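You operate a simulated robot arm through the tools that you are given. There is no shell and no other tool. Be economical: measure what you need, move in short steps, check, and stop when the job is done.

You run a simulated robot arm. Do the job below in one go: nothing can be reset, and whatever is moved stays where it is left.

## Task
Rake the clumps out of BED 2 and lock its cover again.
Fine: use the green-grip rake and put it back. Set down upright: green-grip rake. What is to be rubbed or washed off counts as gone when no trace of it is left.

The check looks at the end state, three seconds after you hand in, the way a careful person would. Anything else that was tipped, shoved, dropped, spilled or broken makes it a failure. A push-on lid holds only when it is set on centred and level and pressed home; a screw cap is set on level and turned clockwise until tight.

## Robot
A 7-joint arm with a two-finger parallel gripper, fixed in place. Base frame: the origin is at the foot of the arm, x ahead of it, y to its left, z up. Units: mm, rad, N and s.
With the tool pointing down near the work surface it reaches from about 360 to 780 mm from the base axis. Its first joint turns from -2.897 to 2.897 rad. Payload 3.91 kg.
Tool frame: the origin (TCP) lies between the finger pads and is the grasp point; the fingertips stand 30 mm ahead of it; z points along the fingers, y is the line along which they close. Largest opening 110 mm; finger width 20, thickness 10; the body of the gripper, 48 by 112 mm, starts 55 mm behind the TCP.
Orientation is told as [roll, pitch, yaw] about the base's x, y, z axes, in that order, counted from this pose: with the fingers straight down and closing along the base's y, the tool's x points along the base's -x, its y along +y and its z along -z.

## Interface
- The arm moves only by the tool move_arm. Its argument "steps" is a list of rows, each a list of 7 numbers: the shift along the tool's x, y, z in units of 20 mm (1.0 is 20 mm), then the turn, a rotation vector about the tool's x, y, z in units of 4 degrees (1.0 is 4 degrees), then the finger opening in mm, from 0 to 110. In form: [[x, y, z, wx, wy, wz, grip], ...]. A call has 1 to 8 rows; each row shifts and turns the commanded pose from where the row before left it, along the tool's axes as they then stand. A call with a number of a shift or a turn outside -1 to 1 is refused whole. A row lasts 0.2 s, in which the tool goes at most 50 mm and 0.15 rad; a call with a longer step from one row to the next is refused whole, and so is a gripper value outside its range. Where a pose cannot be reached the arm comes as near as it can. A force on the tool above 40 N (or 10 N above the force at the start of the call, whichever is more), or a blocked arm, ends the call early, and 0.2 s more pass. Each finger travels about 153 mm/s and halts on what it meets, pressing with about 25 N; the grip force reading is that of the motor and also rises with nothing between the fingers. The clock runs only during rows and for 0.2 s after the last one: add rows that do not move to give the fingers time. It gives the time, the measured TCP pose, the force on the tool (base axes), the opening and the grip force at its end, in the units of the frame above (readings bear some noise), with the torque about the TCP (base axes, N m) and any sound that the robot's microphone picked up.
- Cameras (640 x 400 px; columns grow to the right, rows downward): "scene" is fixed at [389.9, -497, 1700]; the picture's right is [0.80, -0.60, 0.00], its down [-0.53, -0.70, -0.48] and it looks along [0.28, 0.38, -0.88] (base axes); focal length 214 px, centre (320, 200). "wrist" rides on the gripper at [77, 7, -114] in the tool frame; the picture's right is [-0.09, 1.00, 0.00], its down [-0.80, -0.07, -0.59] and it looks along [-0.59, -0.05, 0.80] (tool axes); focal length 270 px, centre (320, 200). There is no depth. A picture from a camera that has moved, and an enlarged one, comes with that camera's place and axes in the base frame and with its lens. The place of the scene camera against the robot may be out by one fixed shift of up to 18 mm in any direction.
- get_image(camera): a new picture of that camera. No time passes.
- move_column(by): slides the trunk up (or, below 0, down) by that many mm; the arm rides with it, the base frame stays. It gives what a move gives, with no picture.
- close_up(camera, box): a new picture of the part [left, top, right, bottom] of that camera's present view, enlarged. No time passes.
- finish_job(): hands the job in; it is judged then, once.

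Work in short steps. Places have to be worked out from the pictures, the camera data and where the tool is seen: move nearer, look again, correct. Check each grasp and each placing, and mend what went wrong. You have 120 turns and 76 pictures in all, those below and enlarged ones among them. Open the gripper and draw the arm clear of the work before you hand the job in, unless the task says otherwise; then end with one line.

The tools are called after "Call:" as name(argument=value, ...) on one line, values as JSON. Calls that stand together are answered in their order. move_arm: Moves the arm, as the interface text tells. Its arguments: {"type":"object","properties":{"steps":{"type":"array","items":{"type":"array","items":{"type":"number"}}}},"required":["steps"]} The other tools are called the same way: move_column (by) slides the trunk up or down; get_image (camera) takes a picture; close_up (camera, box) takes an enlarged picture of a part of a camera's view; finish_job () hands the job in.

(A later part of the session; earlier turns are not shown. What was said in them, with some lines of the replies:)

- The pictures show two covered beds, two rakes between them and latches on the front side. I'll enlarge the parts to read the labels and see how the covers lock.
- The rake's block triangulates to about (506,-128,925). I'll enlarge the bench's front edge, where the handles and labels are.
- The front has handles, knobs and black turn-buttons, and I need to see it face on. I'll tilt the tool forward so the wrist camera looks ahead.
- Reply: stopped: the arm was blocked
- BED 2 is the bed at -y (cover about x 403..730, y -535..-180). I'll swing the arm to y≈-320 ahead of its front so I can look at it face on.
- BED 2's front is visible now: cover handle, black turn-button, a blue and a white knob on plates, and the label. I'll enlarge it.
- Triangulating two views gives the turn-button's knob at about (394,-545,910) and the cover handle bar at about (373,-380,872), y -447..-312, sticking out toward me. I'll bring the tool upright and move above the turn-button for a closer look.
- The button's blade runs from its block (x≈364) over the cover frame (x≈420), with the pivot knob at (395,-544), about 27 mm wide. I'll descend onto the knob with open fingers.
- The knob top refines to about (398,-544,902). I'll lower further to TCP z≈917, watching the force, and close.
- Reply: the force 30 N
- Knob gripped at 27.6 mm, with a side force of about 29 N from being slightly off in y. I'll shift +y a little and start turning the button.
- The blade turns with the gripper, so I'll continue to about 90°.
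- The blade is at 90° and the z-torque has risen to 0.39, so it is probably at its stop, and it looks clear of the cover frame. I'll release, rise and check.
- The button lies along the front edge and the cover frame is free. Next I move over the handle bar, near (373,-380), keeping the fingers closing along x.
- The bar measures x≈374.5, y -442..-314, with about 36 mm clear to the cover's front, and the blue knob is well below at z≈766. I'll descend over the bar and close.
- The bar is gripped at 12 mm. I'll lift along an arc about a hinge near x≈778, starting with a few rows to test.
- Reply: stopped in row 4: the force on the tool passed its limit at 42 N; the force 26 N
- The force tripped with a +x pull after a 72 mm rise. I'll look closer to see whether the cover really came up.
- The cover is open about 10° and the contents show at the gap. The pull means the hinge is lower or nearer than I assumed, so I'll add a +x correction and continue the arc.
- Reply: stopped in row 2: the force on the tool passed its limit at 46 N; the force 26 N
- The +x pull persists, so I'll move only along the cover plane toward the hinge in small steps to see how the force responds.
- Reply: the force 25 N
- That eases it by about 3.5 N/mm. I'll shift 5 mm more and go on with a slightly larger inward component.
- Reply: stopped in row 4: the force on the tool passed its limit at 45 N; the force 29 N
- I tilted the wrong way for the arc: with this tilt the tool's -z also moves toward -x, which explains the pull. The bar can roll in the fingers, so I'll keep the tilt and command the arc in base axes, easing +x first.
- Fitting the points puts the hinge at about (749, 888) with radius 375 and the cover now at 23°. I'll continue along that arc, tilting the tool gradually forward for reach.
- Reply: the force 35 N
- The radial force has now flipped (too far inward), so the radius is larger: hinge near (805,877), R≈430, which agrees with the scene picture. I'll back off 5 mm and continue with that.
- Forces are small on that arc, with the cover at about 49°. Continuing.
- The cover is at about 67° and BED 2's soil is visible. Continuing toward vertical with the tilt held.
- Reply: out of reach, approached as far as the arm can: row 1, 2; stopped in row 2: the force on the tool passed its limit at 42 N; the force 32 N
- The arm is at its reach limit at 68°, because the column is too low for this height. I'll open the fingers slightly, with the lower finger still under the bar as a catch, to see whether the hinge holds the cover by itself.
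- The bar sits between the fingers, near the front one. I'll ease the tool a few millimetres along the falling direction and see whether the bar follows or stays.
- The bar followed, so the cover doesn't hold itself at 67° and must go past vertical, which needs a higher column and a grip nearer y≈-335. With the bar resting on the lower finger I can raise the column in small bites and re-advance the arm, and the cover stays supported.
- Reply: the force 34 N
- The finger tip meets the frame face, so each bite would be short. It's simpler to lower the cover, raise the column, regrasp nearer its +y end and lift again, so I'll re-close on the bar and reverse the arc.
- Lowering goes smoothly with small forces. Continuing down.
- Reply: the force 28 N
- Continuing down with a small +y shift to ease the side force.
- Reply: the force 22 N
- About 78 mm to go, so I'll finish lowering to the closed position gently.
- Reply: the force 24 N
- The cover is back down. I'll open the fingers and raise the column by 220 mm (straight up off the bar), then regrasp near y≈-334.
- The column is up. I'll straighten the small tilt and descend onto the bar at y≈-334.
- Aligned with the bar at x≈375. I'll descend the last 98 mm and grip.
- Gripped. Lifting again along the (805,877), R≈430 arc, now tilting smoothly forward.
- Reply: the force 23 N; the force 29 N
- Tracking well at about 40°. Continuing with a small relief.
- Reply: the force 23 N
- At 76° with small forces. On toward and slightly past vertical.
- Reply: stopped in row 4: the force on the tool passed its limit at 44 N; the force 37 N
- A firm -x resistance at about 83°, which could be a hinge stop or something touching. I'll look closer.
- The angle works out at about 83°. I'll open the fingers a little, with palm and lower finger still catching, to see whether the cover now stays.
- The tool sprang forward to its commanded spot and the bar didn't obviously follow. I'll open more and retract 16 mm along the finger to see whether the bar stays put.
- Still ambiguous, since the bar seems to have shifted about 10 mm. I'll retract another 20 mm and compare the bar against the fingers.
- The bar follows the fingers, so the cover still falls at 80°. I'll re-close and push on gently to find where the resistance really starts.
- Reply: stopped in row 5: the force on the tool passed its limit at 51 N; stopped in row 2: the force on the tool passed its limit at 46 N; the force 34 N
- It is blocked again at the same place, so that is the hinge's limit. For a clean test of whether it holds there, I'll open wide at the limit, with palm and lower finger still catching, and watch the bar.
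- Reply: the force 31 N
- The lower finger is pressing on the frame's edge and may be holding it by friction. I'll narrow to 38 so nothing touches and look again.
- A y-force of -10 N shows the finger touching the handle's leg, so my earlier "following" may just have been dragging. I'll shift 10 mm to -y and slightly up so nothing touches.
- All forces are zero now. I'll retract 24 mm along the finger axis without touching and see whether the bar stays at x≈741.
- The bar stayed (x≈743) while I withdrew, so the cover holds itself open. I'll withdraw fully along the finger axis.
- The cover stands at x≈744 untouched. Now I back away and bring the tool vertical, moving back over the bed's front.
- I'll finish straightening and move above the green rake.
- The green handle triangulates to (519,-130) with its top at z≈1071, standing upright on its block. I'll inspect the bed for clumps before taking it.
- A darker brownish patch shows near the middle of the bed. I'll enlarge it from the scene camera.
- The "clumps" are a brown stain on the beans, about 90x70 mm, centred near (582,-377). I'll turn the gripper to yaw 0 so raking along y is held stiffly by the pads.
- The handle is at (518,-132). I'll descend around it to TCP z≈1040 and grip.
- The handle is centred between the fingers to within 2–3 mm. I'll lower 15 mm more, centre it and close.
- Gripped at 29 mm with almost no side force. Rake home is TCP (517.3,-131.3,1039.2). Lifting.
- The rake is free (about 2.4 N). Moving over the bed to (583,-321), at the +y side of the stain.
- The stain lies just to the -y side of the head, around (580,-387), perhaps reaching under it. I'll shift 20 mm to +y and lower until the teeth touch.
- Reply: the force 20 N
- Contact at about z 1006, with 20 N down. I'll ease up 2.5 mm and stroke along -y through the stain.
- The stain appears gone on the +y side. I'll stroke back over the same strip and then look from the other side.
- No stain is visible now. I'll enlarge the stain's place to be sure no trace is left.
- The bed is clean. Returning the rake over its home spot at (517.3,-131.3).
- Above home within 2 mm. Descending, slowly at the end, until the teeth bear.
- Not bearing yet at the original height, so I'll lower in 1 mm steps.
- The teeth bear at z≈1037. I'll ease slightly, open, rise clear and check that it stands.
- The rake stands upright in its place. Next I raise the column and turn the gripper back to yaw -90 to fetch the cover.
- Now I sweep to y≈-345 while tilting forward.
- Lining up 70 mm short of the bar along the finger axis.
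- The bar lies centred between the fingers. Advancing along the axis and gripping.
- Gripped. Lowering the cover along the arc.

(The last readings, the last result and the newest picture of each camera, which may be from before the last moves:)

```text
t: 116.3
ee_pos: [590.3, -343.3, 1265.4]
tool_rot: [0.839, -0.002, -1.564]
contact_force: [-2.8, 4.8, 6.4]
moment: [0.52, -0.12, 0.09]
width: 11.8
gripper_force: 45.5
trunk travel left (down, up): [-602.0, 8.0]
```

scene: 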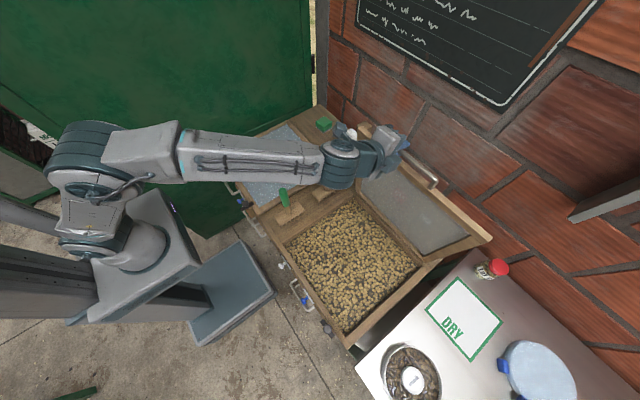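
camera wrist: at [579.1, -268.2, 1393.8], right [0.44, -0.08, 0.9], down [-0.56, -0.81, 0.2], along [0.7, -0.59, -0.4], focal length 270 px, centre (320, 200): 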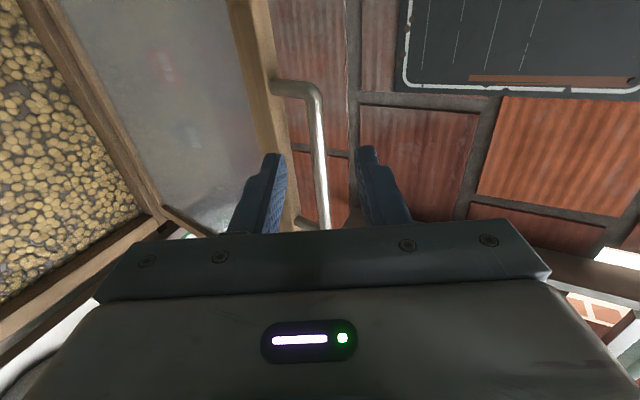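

Small forces at 61°. Continuing.

Call:
move_arm(steps=[[0, -0.905, -0.29, 0.5, 0, 0, 0], [0, -0.925, -0.219, 0.5, 0, 0, 0], [0, -0.939, -0.147, 0.5, 0, 0, 0], [0, -0.947, -0.073, 0.5, 0, 0, 0], [0, -0.95, 0.002, 0.5, 0, 0, 0], [0, -0.947, 0.076, 0.5, 0, 0, 0], [0, -0.938, 0.149, 0.5, 0, 0, 0], [0, -0.924, 0.222, 0.5, 0, 0, 0]])

```text
t: 118.1
ee_pos: [472.5, -343.8, 1169.5]
tool_rot: [0.558, -0.001, -1.561]
contact_force: [2.2, 5.9, -0.7]
moment: [0.94, -0.15, 0.04]
width: 11.9
gripper_force: 44.7
trunk travel left (down, up): [-602.0, 8.0]
```

Continuing down.

Call:
move_arm(steps=[[0, -0.904, 0.292, 0.5, 0, 0, 0], [0, -0.878, 0.362, 0.5, 0, 0, 0], [0, -0.848, 0.428, 0.5, 0, 0, 0], [0, -0.812, 0.494, 0.5, 0, 0, 0], [0, -0.77, 0.556, 0.5, 0, 0, 0], [0, -0.725, 0.614, 0.5, 0, 0, 0], [0, -0.675, 0.668, 0.5, 0, 0, 0], [0, -0.621, 0.719, 0.5, 0, 0, 0]])

```text
t: 119.9
ee_pos: [396.9, -345.7, 1038.1]
tool_rot: [0.277, -0.001, -1.562]
contact_force: [12.8, 13.6, -6.2]
moment: [0.78, -0.26, -0.28]
width: 11.9
gripper_force: 44.7
trunk travel left (down, up): [-602.0, 8.0]
```

At 21°, with a slight +x pull. I'll add a small inward correction while continuing.

Call:
move_arm(steps=[[0, -0.46, 0.78, 0.5, 0, 0, 0], [0, -0.45, 0.81, 0.5, 0, 0, 0], [0, -0.39, 0.844, 0.5, 0, 0, 0], [0, -0.32, 0.875, 0.5, 0, 0, 0], [0, -0.25, 0.901, 0.5, 0, 0, 0], [0, -0.19, 0.922, 0.5, 0, 0, 0]])

```text
t: 121.3
ee_pos: [375.6, -345.0, 930.1]
tool_rot: [0.07, 0.0, -1.564]
contact_force: [12.7, 19.3, -4.5]
moment: [0.87, -0.19, -0.4]
width: 11.8
gripper_force: 44.9
trunk travel left (down, up): [-602.0, 8.0]
```

About 45 mm left; lowering gently straight down.

Call:
move_arm(steps=[[0.12, 0.05, 0.8, 0.3, 0, 0, 0], [0, -0.03, 0.8, 0.3, 0, 0, 0], [0, -0.02, 0.4, 0.3, 0, 0, 0], [0, 0, 0.2, 0, 0, 0, 0], [0, 0, 0.15, 0, 0, 0, 0]])

Call:
get_image(camera="wrist")

```text
t: 122.4
ee_pos: [373.3, -345.1, 891.1]
tool_rot: [0.013, -0.008, -1.566]
contact_force: [-11.9, 6.1, 28.1]
moment: [1.06, 0.33, -0.25]
width: 11.9
gripper_force: 44.9
trunk travel left (down, up): [-602.0, 8.0]
stopped in row 5: the force on the tool passed its limit at 40 N (the readings are from after the stop); the commanded pose is now the measured one
```

```text
16 pictures are left
camera wrist: at [378.0, -268.4, 1005.0], right [1.0, -0.08, 0.01], down [-0.07, -0.8, 0.6], along [-0.04, -0.6, -0.8], focal length 270 px, centre (320, 200)
```

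wrist: 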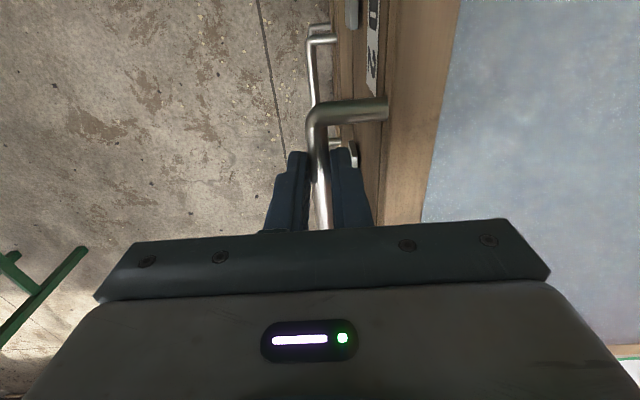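

The bar measures z≈871, the original closed height, and the force shows the cover is seated. I'll release and rise.

Call:
move_arm(steps=[[0, 0, 0, 0, 0, 0, 34], [0, 0, 0, 0, 0, 0, 34], [0, 0, -1, 0, 0, 0, 34], [0, 0, -1, 0, 0, 0, 34], [0, 0, -1, 0, 0, 0, 34], [0, 0, -1, 0, 0, 0, 34], [0, 0, -1, 0, 0, 0, 60]])

```text
t: 124.0
ee_pos: [375.5, -344.1, 987.0]
tool_rot: [0.011, -0.005, -1.563]
contact_force: [0.6, 0.0, -0.6]
moment: [-0.02, -0.01, -0.02]
width: 59.9
gripper_force: 0.0
trunk travel left (down, up): [-602.0, 8.0]
```

Moving to the turn-button at (397.5,-543.5).

Call:
move_arm(steps=[[-1, 0.1, 0, 0.15, 0, 0, 70], [-1, 0.1, 0, 0, 0, 0, 70], [-1, 0.1, 0, 0, 0, 0, 70], [-1, 0.1, 0, 0, 0, 0, 70], [-1, 0.1, 0, 0, 0, 0, 70], [-1, 0.1, 0, 0, 0, 0, 70], [-1, 0.2, 0, 0, 0, 0, 70], [-1, 0.2, 0, 0, 0, 0, 70]])

Call:
move_arm(steps=[[-1, 0.1, 0, 0, 0, 0, 70], [-1, 0.05, 0, 0, 0, -0.4, 70], [0, 0, 0, 0, 0, 0, 70]])

Call:
get_image(camera="wrist")

```text
t: 125.8
ee_pos: [395.9, -508.0, 989.3]
tool_rot: [0.0, -0.005, -1.564]
contact_force: [-0.1, 0.3, -0.4]
moment: [0.01, 0.02, 0.04]
width: 70.0
gripper_force: 0.1
trunk travel left (down, up): [-602.0, 8.0]
```

```text
t: 126.6
ee_pos: [399.2, -544.9, 989.8]
tool_rot: [0.0, -0.005, -1.536]
contact_force: [0.4, -0.5, 0.6]
moment: [-0.01, -0.03, -0.04]
width: 69.7
gripper_force: 0.1
trunk travel left (down, up): [-602.0, 8.0]
```

```text
15 pictures are left
camera wrist: at [403.4, -468.6, 1104.1], right [1.0, -0.05, 0.0], down [-0.04, -0.8, 0.6], along [-0.03, -0.6, -0.8], focal length 270 px, centre (320, 200)
```

wrist: 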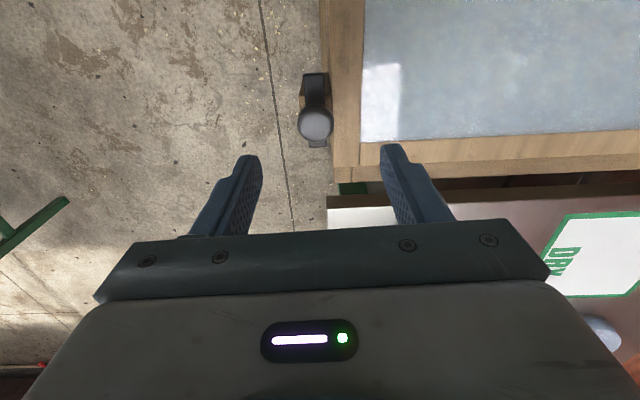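

Knob confirmed at (396.6,-543.4). Descending and gripping it.

Call:
move_arm(steps=[[0.05, -0.1, 1, 0, 0, 0, 70], [0, 0, 1, 0, 0, 0, 70], [0, 0, 1, 0, 0, 0, 70], [0, 0, 0.62, 0, 0, 0, 70], [0, 0, 0, 0, 0, 0, 20], [0, 0, 0, 0, 0, 0, 20], [0, 0, 0, 0, 0, 0, 20]])

```text
t: 128.2
ee_pos: [397.0, -547.6, 916.6]
tool_rot: [0.001, -0.005, -1.536]
contact_force: [-3.3, 0.1, -4.3]
moment: [-0.42, -0.03, 0.01]
width: 27.5
gripper_force: 44.9
trunk travel left (down, up): [-602.0, 8.0]
```

Gripped but 4 mm off in y, so I'll open, recentre and re-close, then start turning back.

Call:
move_arm(steps=[[0, 0, 0, 0, 0, 0, 40], [0.2, 0, 0, 0, 0, 0, 40], [0, 0, 0, 0, 0, 0, 20], [0, 0, 0, 0, 0, 0, 20], [0, 0, 0, 0, 0, -1, 20], [0, 0, 0, 0, 0, -1, 20], [0, 0, 0, 0, 0, -1, 20], [0, 0, 0, 0, 0, -1, 20]])

Call:
move_arm(steps=[[0, 0, 0, 0, 0, -1, 20], [0, 0, 0, 0, 0, -1, 20], [0, 0, 0, 0, 0, -1, 20], [0, 0, 0, 0, 0, -1, 20], [0, 0, 0, 0, 0, -1, 20], [0, 0, 0, 0, 0, -1, 20], [0, 0, 0, 0, 0, -1, 20], [0, 0, 0, 0, 0, -1, 20]])

Call:
move_arm(steps=[[0, 0, 0, 0, 0, -1, 20], [0, 0, 0, 0, 0, -1, 20], [0, 0, 0, 0, 0, -1, 20], [0, 0, 0, 0, 0, -1, 20], [0, 0, 0, 0, 0, -1, 20], [0, 0, 0, 0, 0, -1, 20], [0, 0, 0, 0, 0, -1, 20], [0, 0, 0, 0, 0, -1, 20]])

Call:
get_image(camera="wrist")

```text
t: 130.0
ee_pos: [397.8, -543.0, 918.6]
tool_rot: [0.0, -0.006, -1.256]
contact_force: [-3.2, -8.0, 8.9]
moment: [0.74, 0.32, -0.02]
width: 27.5
gripper_force: 44.9
trunk travel left (down, up): [-602.0, 8.0]
```

```text
t: 131.8
ee_pos: [396.6, -542.8, 918.2]
tool_rot: [-0.003, -0.005, -0.696]
contact_force: [-3.7, -12.6, 11.6]
moment: [-0.67, -0.64, 0.01]
width: 27.6
gripper_force: 45.3
trunk travel left (down, up): [-602.0, 8.0]
```

```text
t: 133.6
ee_pos: [397.7, -541.6, 918.4]
tool_rot: [-0.006, -0.004, -0.141]
contact_force: [-3.3, -22.0, 18.2]
moment: [-0.25, -0.37, -0.01]
width: 27.8
gripper_force: 45.0
trunk travel left (down, up): [-602.0, 8.0]
```

```text
14 pictures are left
camera wrist: at [320.3, -525.2, 1031.8], right [0.23, 0.97, -0.01], down [0.78, -0.18, 0.6], along [0.58, -0.14, -0.8], focal length 270 px, centre (320, 200)
```

wrist: 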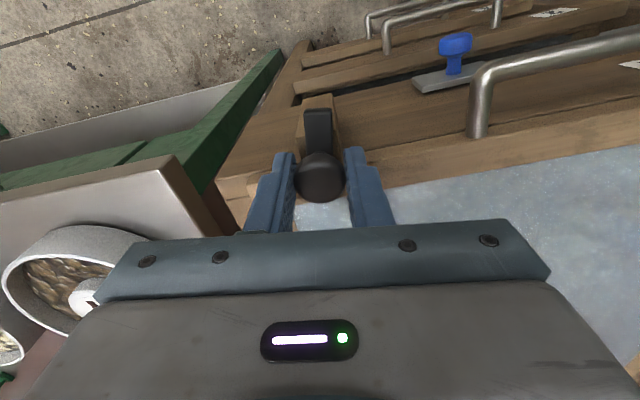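

The blade turns with the gripper. Two more rows bring it to its original angle.

Call:
move_arm(steps=[[0, -0.05, 0, 0, 0, -1, 20], [0, 0, 0, 0, 0, -1, 20], [0, 0, 0, 0, 0, -0.2, 20], [0, 0, 0, 0, 0, 0, 20]])

```text
t: 134.6
ee_pos: [396.3, -542.5, 918.2]
tool_rot: [-0.008, -0.005, 0.016]
contact_force: [-3.3, -17.3, 21.9]
moment: [-0.14, -0.36, -0.03]
width: 27.5
gripper_force: 44.8
trunk travel left (down, up): [-602.0, 8.0]
```

Back at the original angle with no torque left. I'll release, rise and check the lock.

Call:
move_arm(steps=[[0, 0, 0, 0, 0, 0, 60], [0, 0, 0, 0, 0, 0, 70], [0, 0, -1, 0, 0, 0, 70], [0, 0, -1, 0, 0, 0, 70], [0, 0, -1, 0, 0, 0, 70], [0, 0, -1, 0, 0, 0, 70], [0, 0, -1, 0, 0, 0, 70], [0, 0, -1, 0, 0, 0, 70]])

Call:
close_up(camera="wrist", box=[260, 50, 460, 170])

```text
t: 136.4
ee_pos: [397.8, -541.8, 1038.0]
tool_rot: [-0.005, -0.001, 0.014]
contact_force: [0.1, 0.5, 0.0]
moment: [-0.01, -0.02, 0.01]
width: 70.0
gripper_force: 0.0
trunk travel left (down, up): [-602.0, 8.0]
```

```text
3.20 times, centred on (360, 110) of wrist
camera zoom: at [319.4, -535.0, 1152.6], right [0.07, 1.0, -0.01], down [0.8, -0.06, 0.6], along [0.59, -0.05, -0.8], focal length 865 px, centre (192, 488)
```

zoom: 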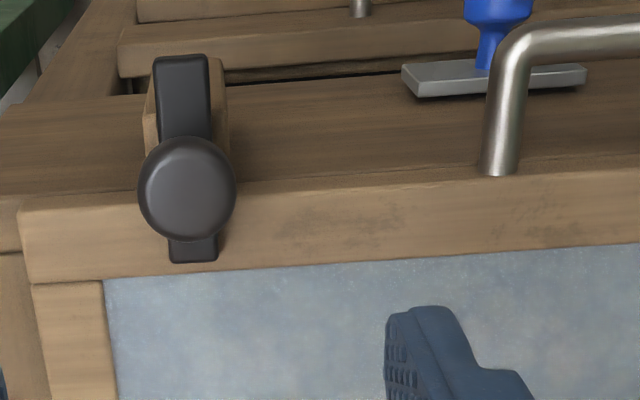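

The blade lies across the cover frame exactly as at the start. I'll draw the arm up and clear and take a last overall look.

Call:
move_arm(steps=[[0.5, 0.5, -1, 0, 0, 0, 90], [0.5, 0.5, -1, 0, 0, 0, 90], [0.5, 0.5, -1, 0, 0, 0, 90], [0.5, 1, -1, 0, 0, 0, 90], [0.5, 1, -1, 0, 0, 0, 90], [0.5, 1, -1, 0, 0, 0, 90], [0, 1, -1, 0, 0, 0, 90], [0, 1, 0, 0, 0, 0, 90]])

Call:
get_image(camera="scene")

Call:
close_up(camera="scene", box=[210, 100, 470, 350])

```text
t: 138.2
ee_pos: [335.4, -409.2, 1177.1]
tool_rot: [-0.006, -0.002, 0.015]
contact_force: [-0.9, 0.1, 0.4]
moment: [-0.01, -0.01, 0.01]
width: 89.9
gripper_force: 0.0
trunk travel left (down, up): [-602.0, 8.0]
```

```text
12 pictures are left
```

scene: 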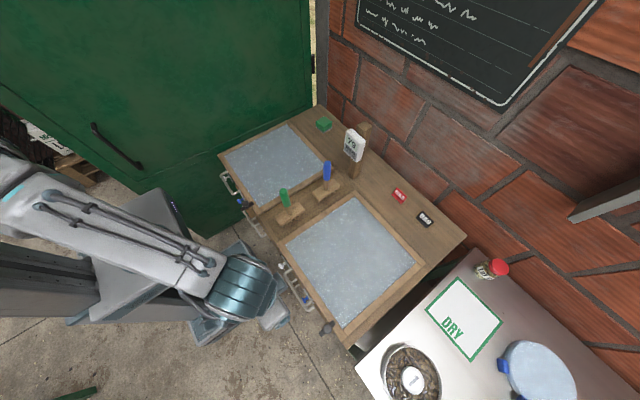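

```text
1.60 times, centred on (340, 225) of scene
camera zoom: at [389.9, -497.0, 1700.0], right [0.8, -0.6, 0.0], down [-0.53, -0.7, -0.48], along [0.28, 0.38, -0.88], focal length 343 px, centre (288, 160)
```

zoom: 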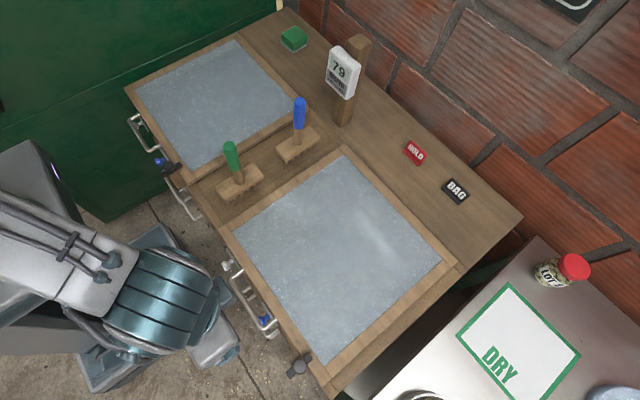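

Everything matches the start: cover closed and locked, rake upright in its place, other items untouched, arm clear. Handing in.

Call:
finish_job()

```text
The job is handed in.
```

The clumps are raked out of BED 2 with no trace left in the last close-ups. Its cover is shut and locked again, and the green-grip rake stands upright back in its place.
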